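You operate a simulated robot arm through the tools that you are given. There is no shell and no other tool. Be economical: measure what you need, move in short steps, check, and stop when the job is done.

You run a simulated robot arm. Do the job below in one go: nothing can be reset, and whatever is moved stays where it is left.

JOB
Take the filler tin and leave it on top of the steel plate with the teal grip.

The check looks at the end state, three seconds after you hand in, the way a careful person would. Anything else that was tipped, shoved, dropped, spilled or broken makes it a failure.

ROBOT AND FRAMES
A 7-joint arm with a two-finger parallel gripper, fixed in place. Base frame: the origin is at the foot of the arm, x ahead of it, y to its left, z up; the work surface is at about z = 0.85. Units: m, rad, N and s.
With the tool pointing down near the work surface it reaches from about 0.24 to 0.68 m from the base axis. Its first joint turns from -1.152 to 1.152 rad. Payload 2.4 kg.
The TCP is the grasp point between the finger pads, 0.03 m short of the fingertips. In the tool frame z runs along the fingers and y along their closing line. The gripper opens to 0.094 m. The fingers are 0.028 m wide and 0.01 m thick; the gripper's body (0.05 by 0.096 m) begins 0.055 m behind the TCP.
Orientation is that of the tool frame in the base frame, as [roll, pitch, yaw] about the fixed x, y, z axes, in that order (R = Rz(yaw) Ry(pitch) Rx(roll)). With the fingers straight down and closing along the base's y, the tool's x points along the base's -x, its y along +y and its z along -z.

CONTROLS
- The arm moves only by the tool play_rows. Its argument "commands" is a list of rows, each a list of 3 entries, a list of its own where there are three numbers: the opening, from 0 (shut) to 1 (fully open), then the shift along the base's x, y, z in units of 50 mm (1.0 is 50 mm), then the turn about the base's z in units of 5 degrees (1.0 is 5 degrees). In form: [[gripper, [x, y, z], spin], ...]. A call has 1 to 8 rows; each row shifts and turns the commanded pose from where the row before left it. A call with a number of a shift or a turn outside -1 to 1 is refused whole. A row lasts 0.2 s, in which the tool goes at most 0.05 m and 0.15 rad; a call with a longer step from one row to the next is refused whole, and so is a gripper value outside its range. A pose out of reach is approached as far as the arm can. The call stops where the force on the tool passes 40 N (or 10 N more than at its start, if that is more) or the arm is blocked; 0.2 s more then pass. Each finger travels about 0.153 m/s and halts on what it meets, pressing with about 37 N; the grip force reading is that of the motor and also rises with nothing between the fingers. The clock runs only during rows and for 0.2 s after the last one: add rows that do not move to give the fingers time. It gives the time, the measured TCP pose, the force on the tool (base axes), the opening and the grip force at its end, in the units of the frame above (readings bear some noise), and new pictures: "views" is both (left out), scene, wrist or none.
- Cameras (640 x 400 px; columns grow to the right, rows downward): "scene" is fixed at [0.0178, 0.4597, 1.4465]; the picture's right is [-0.90, -0.44, 0.00], its down [-0.24, 0.48, -0.84] and it looks along [0.37, -0.76, -0.54] (base axes); focal length 322 px, centre (320, 200). "wrist" rides on the gripper at [-0.037, 0, -0.058] in the tool frame; the picture's right is [0.00, -1.00, 0.00], its down [0.97, 0.00, -0.24] and it looks along [0.24, 0.00, 0.97] (tool axes); focal length 218 px, centre (320, 200).
- point_at(camera, pixels): for up to 12 pixels [column, row] of the newest picture of that camera ("zoom" is the newest enlarged one), the place [x, y, z] in the base frame of the surface seen there, good to about 0.002 m. It takes no simulated time.
- enlarge(camera, box): a new picture of the part [left, top, right, bottom] of that camera's present view, enlarged. It takes no simulated time.
- job_done(): hands the job in; it is judged then, once.

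Work in short steps. Measure before you move; look again where a grasp or a placing could have gone wrong, and mend it. You have 60 turns and 170 pictures in all, those below and enlarged ones among them. Open the gripper and draw the arm clear of the work before you hand the job in, unless the task says otherwise; then end with one line.

The tools are called as a command line: name --argument value ..., lists and objects as JSON in quotes. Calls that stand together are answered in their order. play_rows: Moves the arm, as the interface text tells. Its arguments: {"type":"object","properties":{"commands":{"type":"array"},"views":{"type":"string","enum":["both","scene","wrist","none"]}},"required":["commands"]} The other tools are called the same way: point_at (camera, pixels) gives the place of the surface under pixels of a picture; enlarge (camera, box) takes an enlarged picture of a part of a camera's view; job_done () hands the job in.

At the start:

```text
t: 0.0
position: [0.3835, -0.0614, 1.1837]
orientation: [3.139, 0.0, 3.14]
force: [0.9, 0.3, -0.3]
gripper_width: 0.094
grip_force: 0.1
```

scene: 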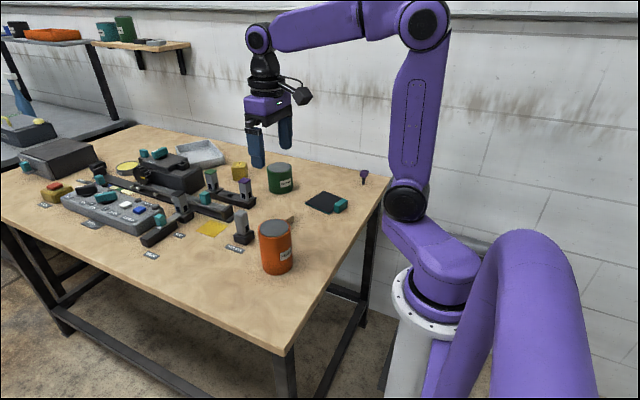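
wrist: 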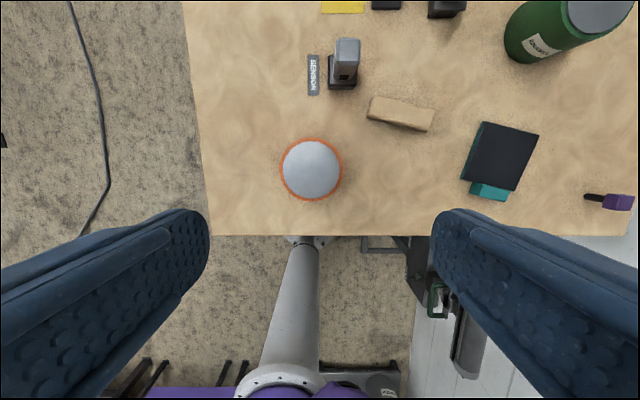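

The scene shows an orange tin near (276,247) and a green tin near (280,178), and a dark plate with a teal grip near (325,203). I enlarge to read the labels.

enlarge --camera "scene" --box '[220, 150, 380, 280]'

enlarge --camera "scene" --box '[20, 120, 260, 270]'

enlarge --camera "wrist" --box '[260, 0, 640, 238]'

```text
3.08 times, centred on (300, 215) of scene
```

zoom: 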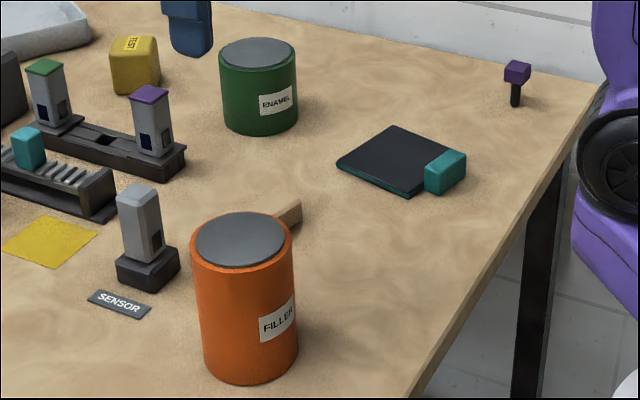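

```text
2.67 times, centred on (140, 195) of scene
```

zoom: 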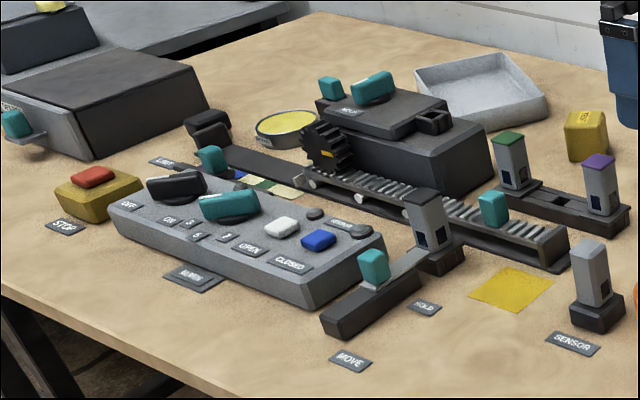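

```text
1.68 times, centred on (450, 119) of wrist
```

zoom: 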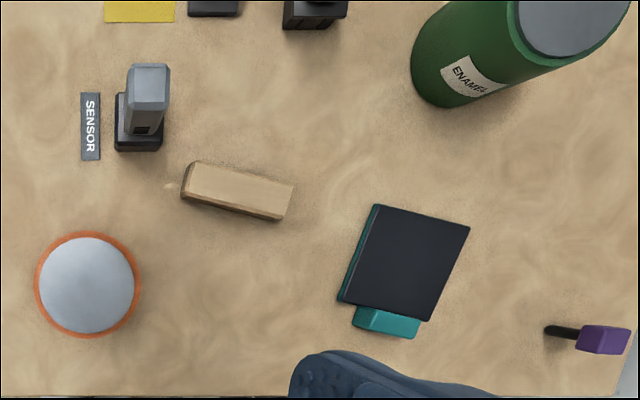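

The orange tin is labelled FILLER; the plate with teal handle is right of it. I measure tin top/rim and the plate corners and handle in the wrist view.

point_at --camera "wrist" --pixels '[[312, 170], [284, 170], [340, 170], [312, 144], [312, 197], [485, 124], [537, 136], [514, 189], [466, 177], [500, 155], [490, 192], [400, 114]]'

point_at --camera "scene" --pixels '[[275, 229], [260, 229], [291, 229], [276, 222], [276, 236], [278, 273], [306, 203], [318, 191], [337, 199], [322, 210], [340, 204], [320, 230]]'

```text
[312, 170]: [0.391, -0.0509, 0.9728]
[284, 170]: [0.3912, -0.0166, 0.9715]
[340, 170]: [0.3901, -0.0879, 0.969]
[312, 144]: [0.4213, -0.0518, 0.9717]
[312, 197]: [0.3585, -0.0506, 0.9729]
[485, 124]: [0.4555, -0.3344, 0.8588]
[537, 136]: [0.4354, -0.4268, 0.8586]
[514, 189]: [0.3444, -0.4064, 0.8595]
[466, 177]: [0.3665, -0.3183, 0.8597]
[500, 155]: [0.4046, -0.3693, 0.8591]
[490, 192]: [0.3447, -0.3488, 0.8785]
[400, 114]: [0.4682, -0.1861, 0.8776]
```

```text
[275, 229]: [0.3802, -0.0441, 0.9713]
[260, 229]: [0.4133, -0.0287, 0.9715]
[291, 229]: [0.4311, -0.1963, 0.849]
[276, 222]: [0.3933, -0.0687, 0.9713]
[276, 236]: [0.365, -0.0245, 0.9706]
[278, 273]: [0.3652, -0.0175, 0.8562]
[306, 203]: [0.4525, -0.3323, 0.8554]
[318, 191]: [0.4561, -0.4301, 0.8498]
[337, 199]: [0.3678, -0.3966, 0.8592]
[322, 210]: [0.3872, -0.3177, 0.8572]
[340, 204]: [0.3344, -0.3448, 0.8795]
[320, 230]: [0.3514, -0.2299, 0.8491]
```

Tin centre ≈ (0.387, -0.051), top z 0.972, diameter ≈ 0.075; plate centre ≈ (0.400, -0.372), z 0.859. I centre over the tin and descend part-way, then look.

play_rows --commands '[[1, [0.06, 0.2, 0], 0], [1, [0, 0, -0.8], 0], [1, [0, 0, -0.8], 0], [1, [0, 0, -0.8], 0], [1, [0, 0, 0], 0]]'

```text
t: 1.2
position: [0.3854, -0.0525, 1.0647]
orientation: [-3.14, 0.0, 3.141]
force: [0.9, 0.1, -0.3]
gripper_width: 0.0939
grip_force: 0.0
```

scene: 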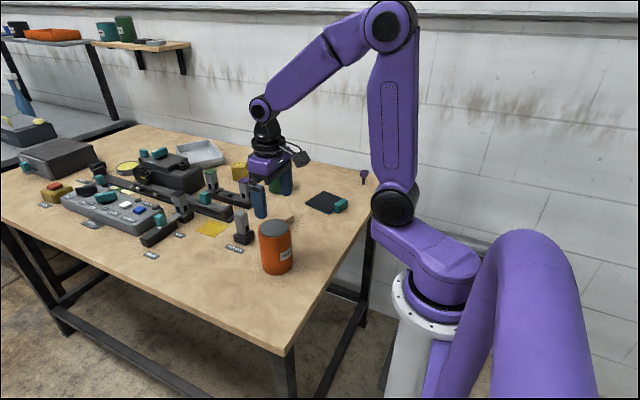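
wrist: 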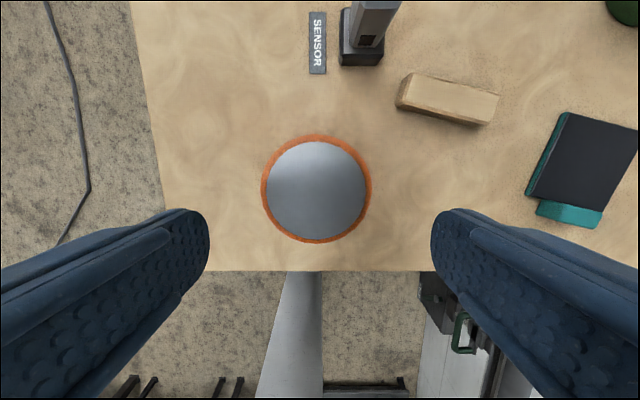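

The rim spans columns 261–372 and rows 134–243; I measure centre precisely.

point_at --camera "wrist" --pixels '[[316, 190], [265, 190], [367, 190], [316, 143], [316, 236], [316, 139], [263, 190], [369, 190]]'

enlarge --camera "wrist" --box '[240, 110, 400, 260]'

```text
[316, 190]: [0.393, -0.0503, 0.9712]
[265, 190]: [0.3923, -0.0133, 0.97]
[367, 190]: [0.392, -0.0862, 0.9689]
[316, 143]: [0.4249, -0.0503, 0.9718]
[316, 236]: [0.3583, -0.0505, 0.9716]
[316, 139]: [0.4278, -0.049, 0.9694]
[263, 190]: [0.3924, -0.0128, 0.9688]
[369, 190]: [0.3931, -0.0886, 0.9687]
```

```text
2.67 times, centred on (320, 185) of wrist
```

zoom: 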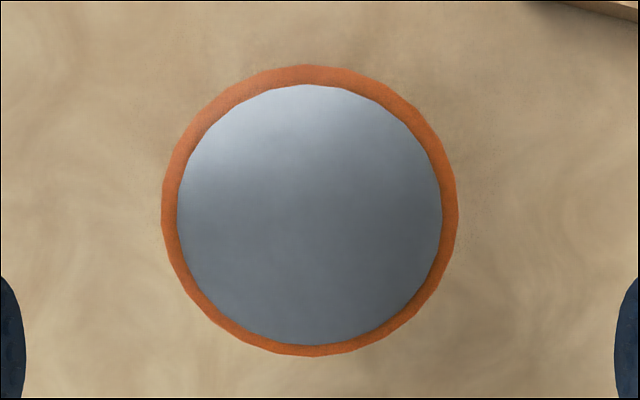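

Centre ≈ (0.391, -0.0505), diameter ≈ 0.078. I align and descend to z ≈ 0.942 with the fingers open (8 mm clearance each side).

play_rows --commands '[[1, [0.11, 0.04, -0.4], 0], [1, [0, 0, -0.5], 0], [1, [0, 0, -0.5], 0], [1, [0, 0, -0.5], 0], [1, [0, 0, -0.54], 0], [1, [0, 0, 0], 0]]'

```text
t: 2.6
position: [0.3921, -0.0485, 0.9445]
orientation: [3.141, -0.001, 3.141]
force: [-0.2, -0.2, -0.8]
gripper_width: 0.0941
grip_force: 0.0
```

scene: 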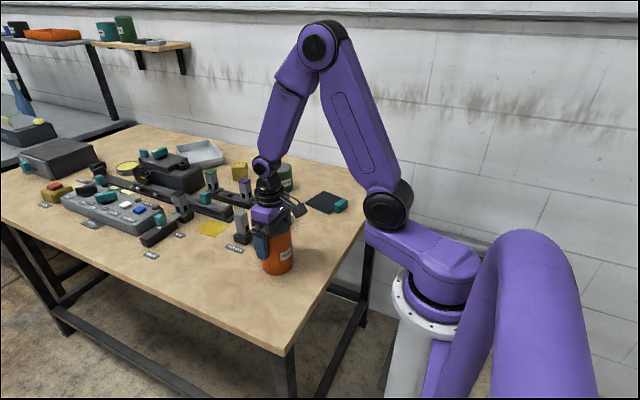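
wrist: 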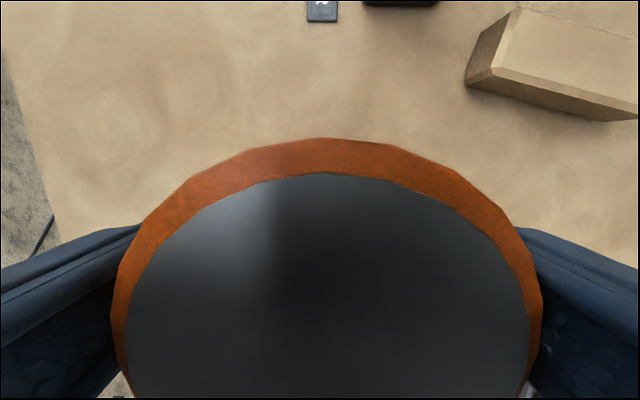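

The fingers straddle the tin evenly with no contact force. I close the gripper in place.

play_rows --commands '[[0.7, [0, 0, 0], 0], [0.6, [0, 0, 0], 0], [0.5, [0, 0, 0], 0], [0.5, [0, 0, 0], 0]]' --views "wrist"

```text
t: 3.6
position: [0.3903, -0.0496, 0.945]
orientation: [3.14, 0.0, -3.14]
force: [0.7, -0.7, -0.3]
gripper_width: 0.081
grip_force: 36.8
```

wrist: 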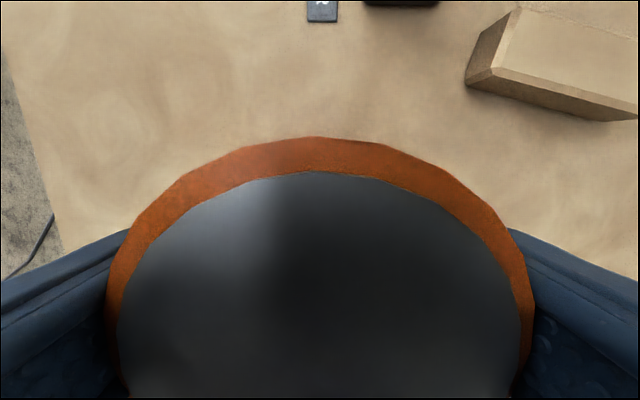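

Gripped at width 0.081. I close the command fully for full force and lift slowly to test.

play_rows --commands '[[0.3, [0, 0, 0], 0], [0.2, [0, 0, 0.1], 0], [0.2, [0, 0, 0.3], 0], [0.2, [0, 0, 0.3], 0], [0.2, [0, 0, 0.3], 0], [0.2, [0, 0, 0], 0]]'

```text
t: 5.0
position: [0.3926, -0.0486, 0.9927]
orientation: [-3.14, -0.002, -3.141]
force: [0.1, -0.6, -4.5]
gripper_width: 0.0811
grip_force: 36.8
```

scene: 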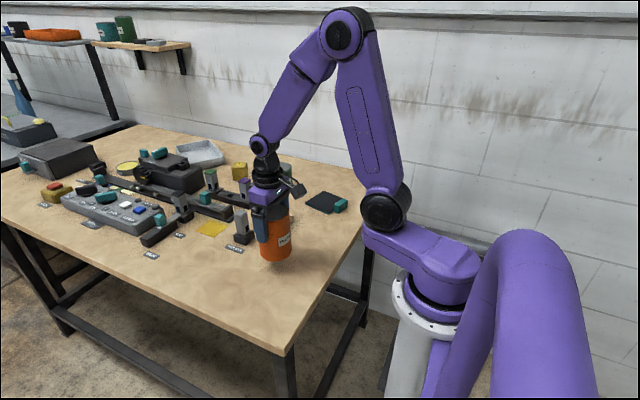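
wrist: 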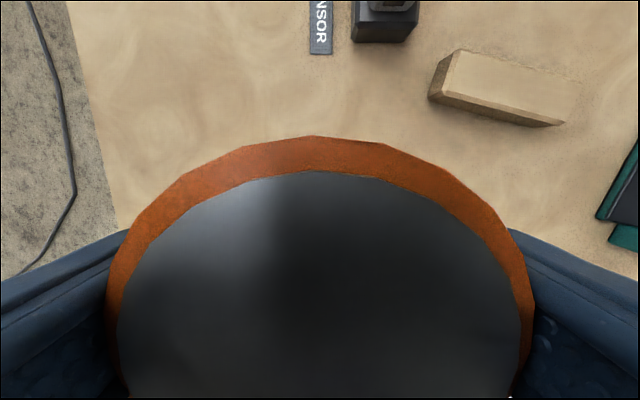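

The tin lifted with no slip (about 0.45 kg). I raise it a little more and carry it along -y towards the plate.

play_rows --commands '[[0.2, [0.0, -0.2, 0.5], 0], [0.2, [0.1, -0.5, 0.1], 0], [0.2, [0.1, -0.7, 0], 0], [0.2, [0.04, -0.8, 0], 0], [0.2, [0, -0.8, 0], 0], [0.2, [0, -0.8, 0], 0], [0.2, [0, -0.6, 0], 0], [0.2, [0, -0.4, 0], 0]]' --views "none"

play_rows --commands '[[0.2, [0.0, -0.4, 0], 0], [0.2, [0, -0.3, 0], 0], [0.2, [0, -0.3, 0], 0], [0.2, [0, 0, 0], 0]]'

```text
t: 6.8
position: [0.4016, -0.2881, 1.023]
orientation: [3.14, -0.001, -3.141]
force: [-0.1, -0.3, -4.3]
gripper_width: 0.0809
grip_force: 36.9
```

```text
t: 7.8
position: [0.4028, -0.3379, 1.0223]
orientation: [-3.141, 0.0, 3.141]
force: [-0.8, 0.3, -4.3]
gripper_width: 0.081
grip_force: 37.1
```

scene: 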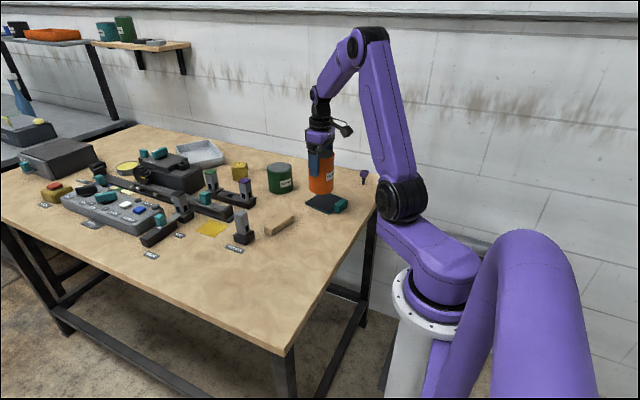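
wrist: 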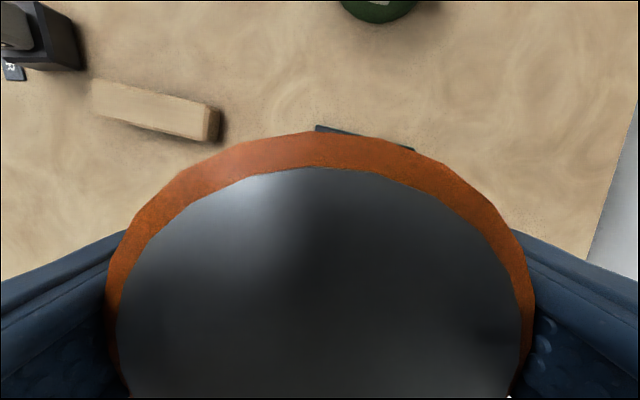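

The TCP is at y -0.338, so 35 mm remain to the plate centre. I shift and lower to about 10 mm above the plate.

play_rows --commands '[[0.2, [0, -0.4, 0], 0], [0.2, [0, -0.3, 0], 0], [0.2, [0, 0, -0.4], 0], [0.2, [0, 0, -0.4], 0], [0.2, [0, 0, -0.3], 0], [0.2, [0, 0, 0], 0]]'

enlarge --camera "scene" --box '[270, 130, 390, 230]'

```text
t: 9.2
position: [0.4043, -0.3745, 0.9664]
orientation: [3.14, 0.0, 3.14]
force: [0.4, -0.8, -5.2]
gripper_width: 0.081
grip_force: 36.7
```

scene: 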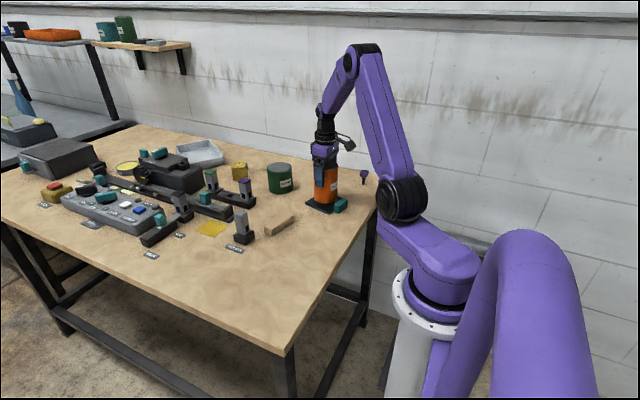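
wrist: 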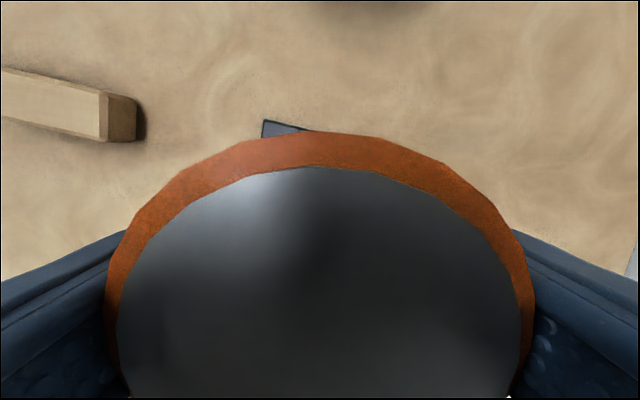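

```text
4.00 times, centred on (330, 180) of scene
```

zoom: 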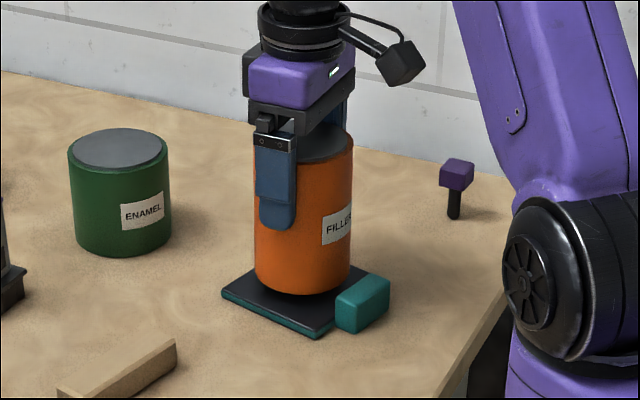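

The tin hovers centred over the plate, clear of the teal handle. I lower in small steps until contact.

play_rows --commands '[[0.2, [-0.03, 0.04, -0.1], 0], [0.2, [0, 0, -0.06], 0], [0.2, [0, 0, -0.04], 0], [0.2, [0, 0, -0.02], 0], [0.2, [0, 0, 0], 0]]'

enlarge --camera "scene" --box '[270, 130, 390, 230]'

```text
t: 10.4
position: [0.4007, -0.3712, 0.9557]
orientation: [-3.14, 0.0, -3.14]
force: [0.5, 0.3, -4.3]
gripper_width: 0.0808
grip_force: 37.4
```

scene: 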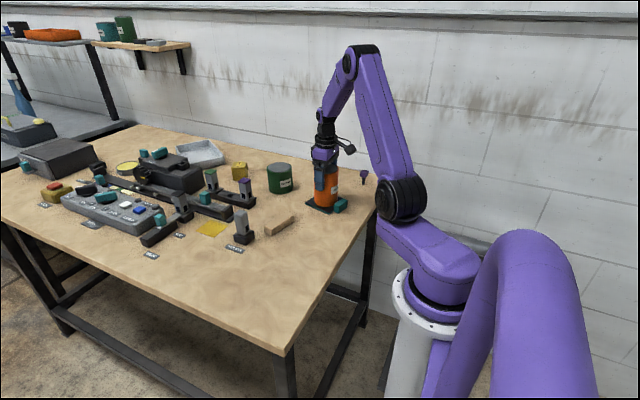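
wrist: 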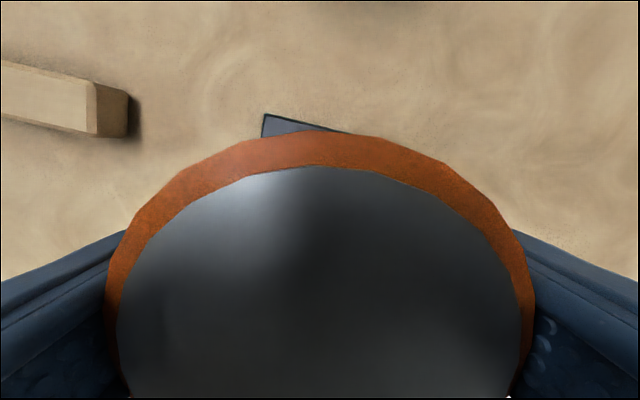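

```text
4.00 times, centred on (330, 180) of scene
```

zoom: 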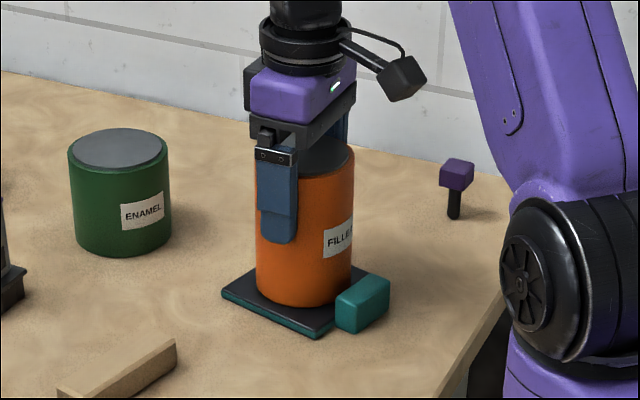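

Force still shows full weight (-4.3 N) at z 0.9557, so it is a hair above the plate. I lower in 0.5–1 mm steps watching the force.

play_rows --commands '[[0.2, [0, 0, -0.02], 0], [0.2, [0, 0, -0.01], 0], [0.2, [0, 0, 0], 0]]' --views "none"

```text
t: 11.2
position: [0.402, -0.3716, 0.9561]
orientation: [-3.141, 0.0, -3.141]
force: [-3.2, 1.4, 5.6]
gripper_width: 0.0809
grip_force: 37.2
```

Contact made (+5.6 N). I ease up half a millimetre and open the fingers gradually.

play_rows --commands '[[0.2, [0, 0, 0.012], 0], [0.2, [0, 0, 0], 0], [0.9, [0, 0, 0], 0], [1, [0, 0, 0], 0], [1, [0, 0, 0], 0]]'

enlarge --camera "scene" --box '[270, 130, 390, 230]'

```text
t: 12.4
position: [0.4019, -0.3704, 0.9559]
orientation: [3.141, -0.002, 3.141]
force: [-0.1, 0.5, -0.2]
gripper_width: 0.0941
grip_force: 0.1
```

scene: 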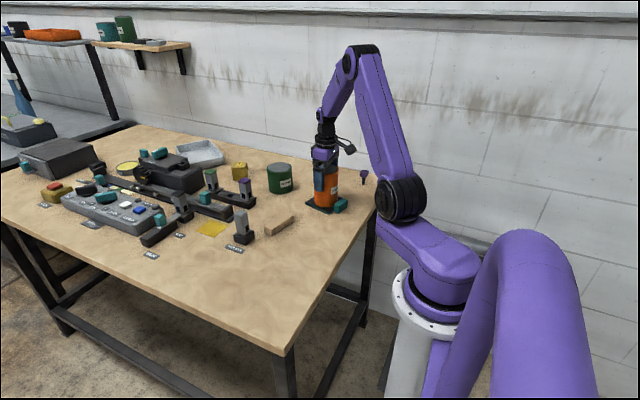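
wrist: 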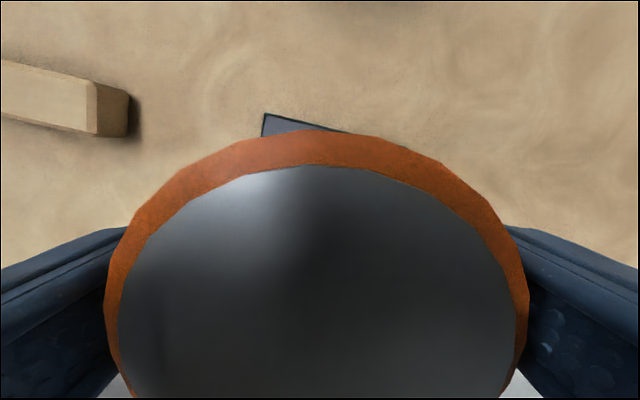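

```text
4.00 times, centred on (330, 180) of scene
```

zoom: 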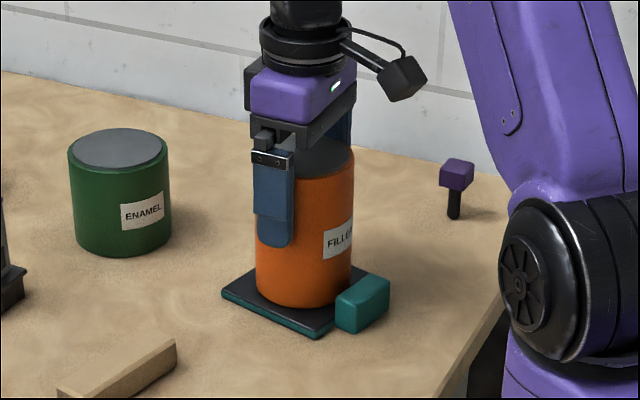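

Released, tin standing on the plate with both fingers clear. I lift straight up.

play_rows --commands '[[1, [0, 0, 0.3], 0], [1, [0, 0, 0.5], 0], [1, [0, 0, 0.7], 0], [1, [0, 0, 0.8], 0], [1, [0, 0, 0.8], 0], [1, [0, 0, 0.8], 0], [1, [0, 0, 0.4], 0], [1, [0, 0, 0], 0]]'

enlarge --camera "scene" --box '[270, 130, 390, 230]'

```text
t: 14.2
position: [0.399, -0.3708, 1.169]
orientation: [3.141, 0.001, 3.141]
force: [0.7, -0.2, 0.3]
gripper_width: 0.0939
grip_force: 0.0
```

scene: 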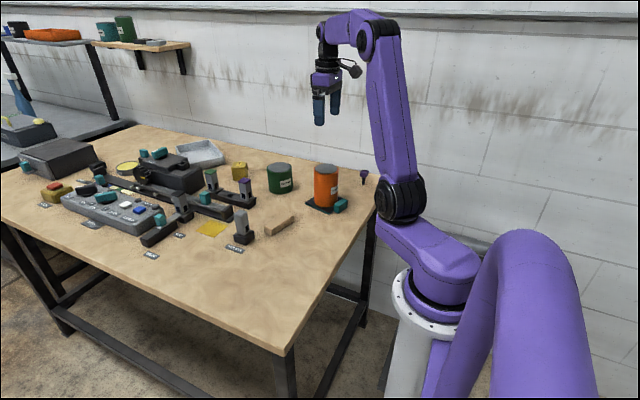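
wrist: 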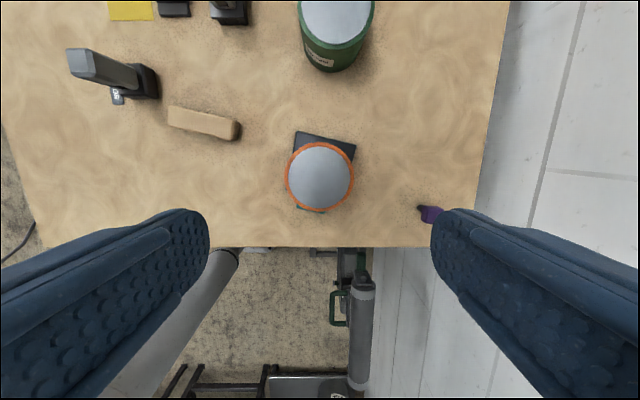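

```text
4.00 times, centred on (330, 180) of scene
```

zoom: 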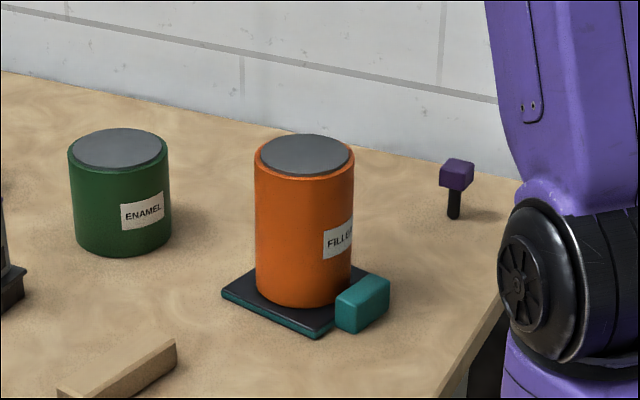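

The filler tin stands upright on the plate, nothing else moved, and the arm is clear with the gripper open. I hand in.

job_done

```text
The job is handed in.
```

The filler tin is standing upright on the steel plate with the teal grip. Nothing else was moved, and the arm is clear with the gripper open.
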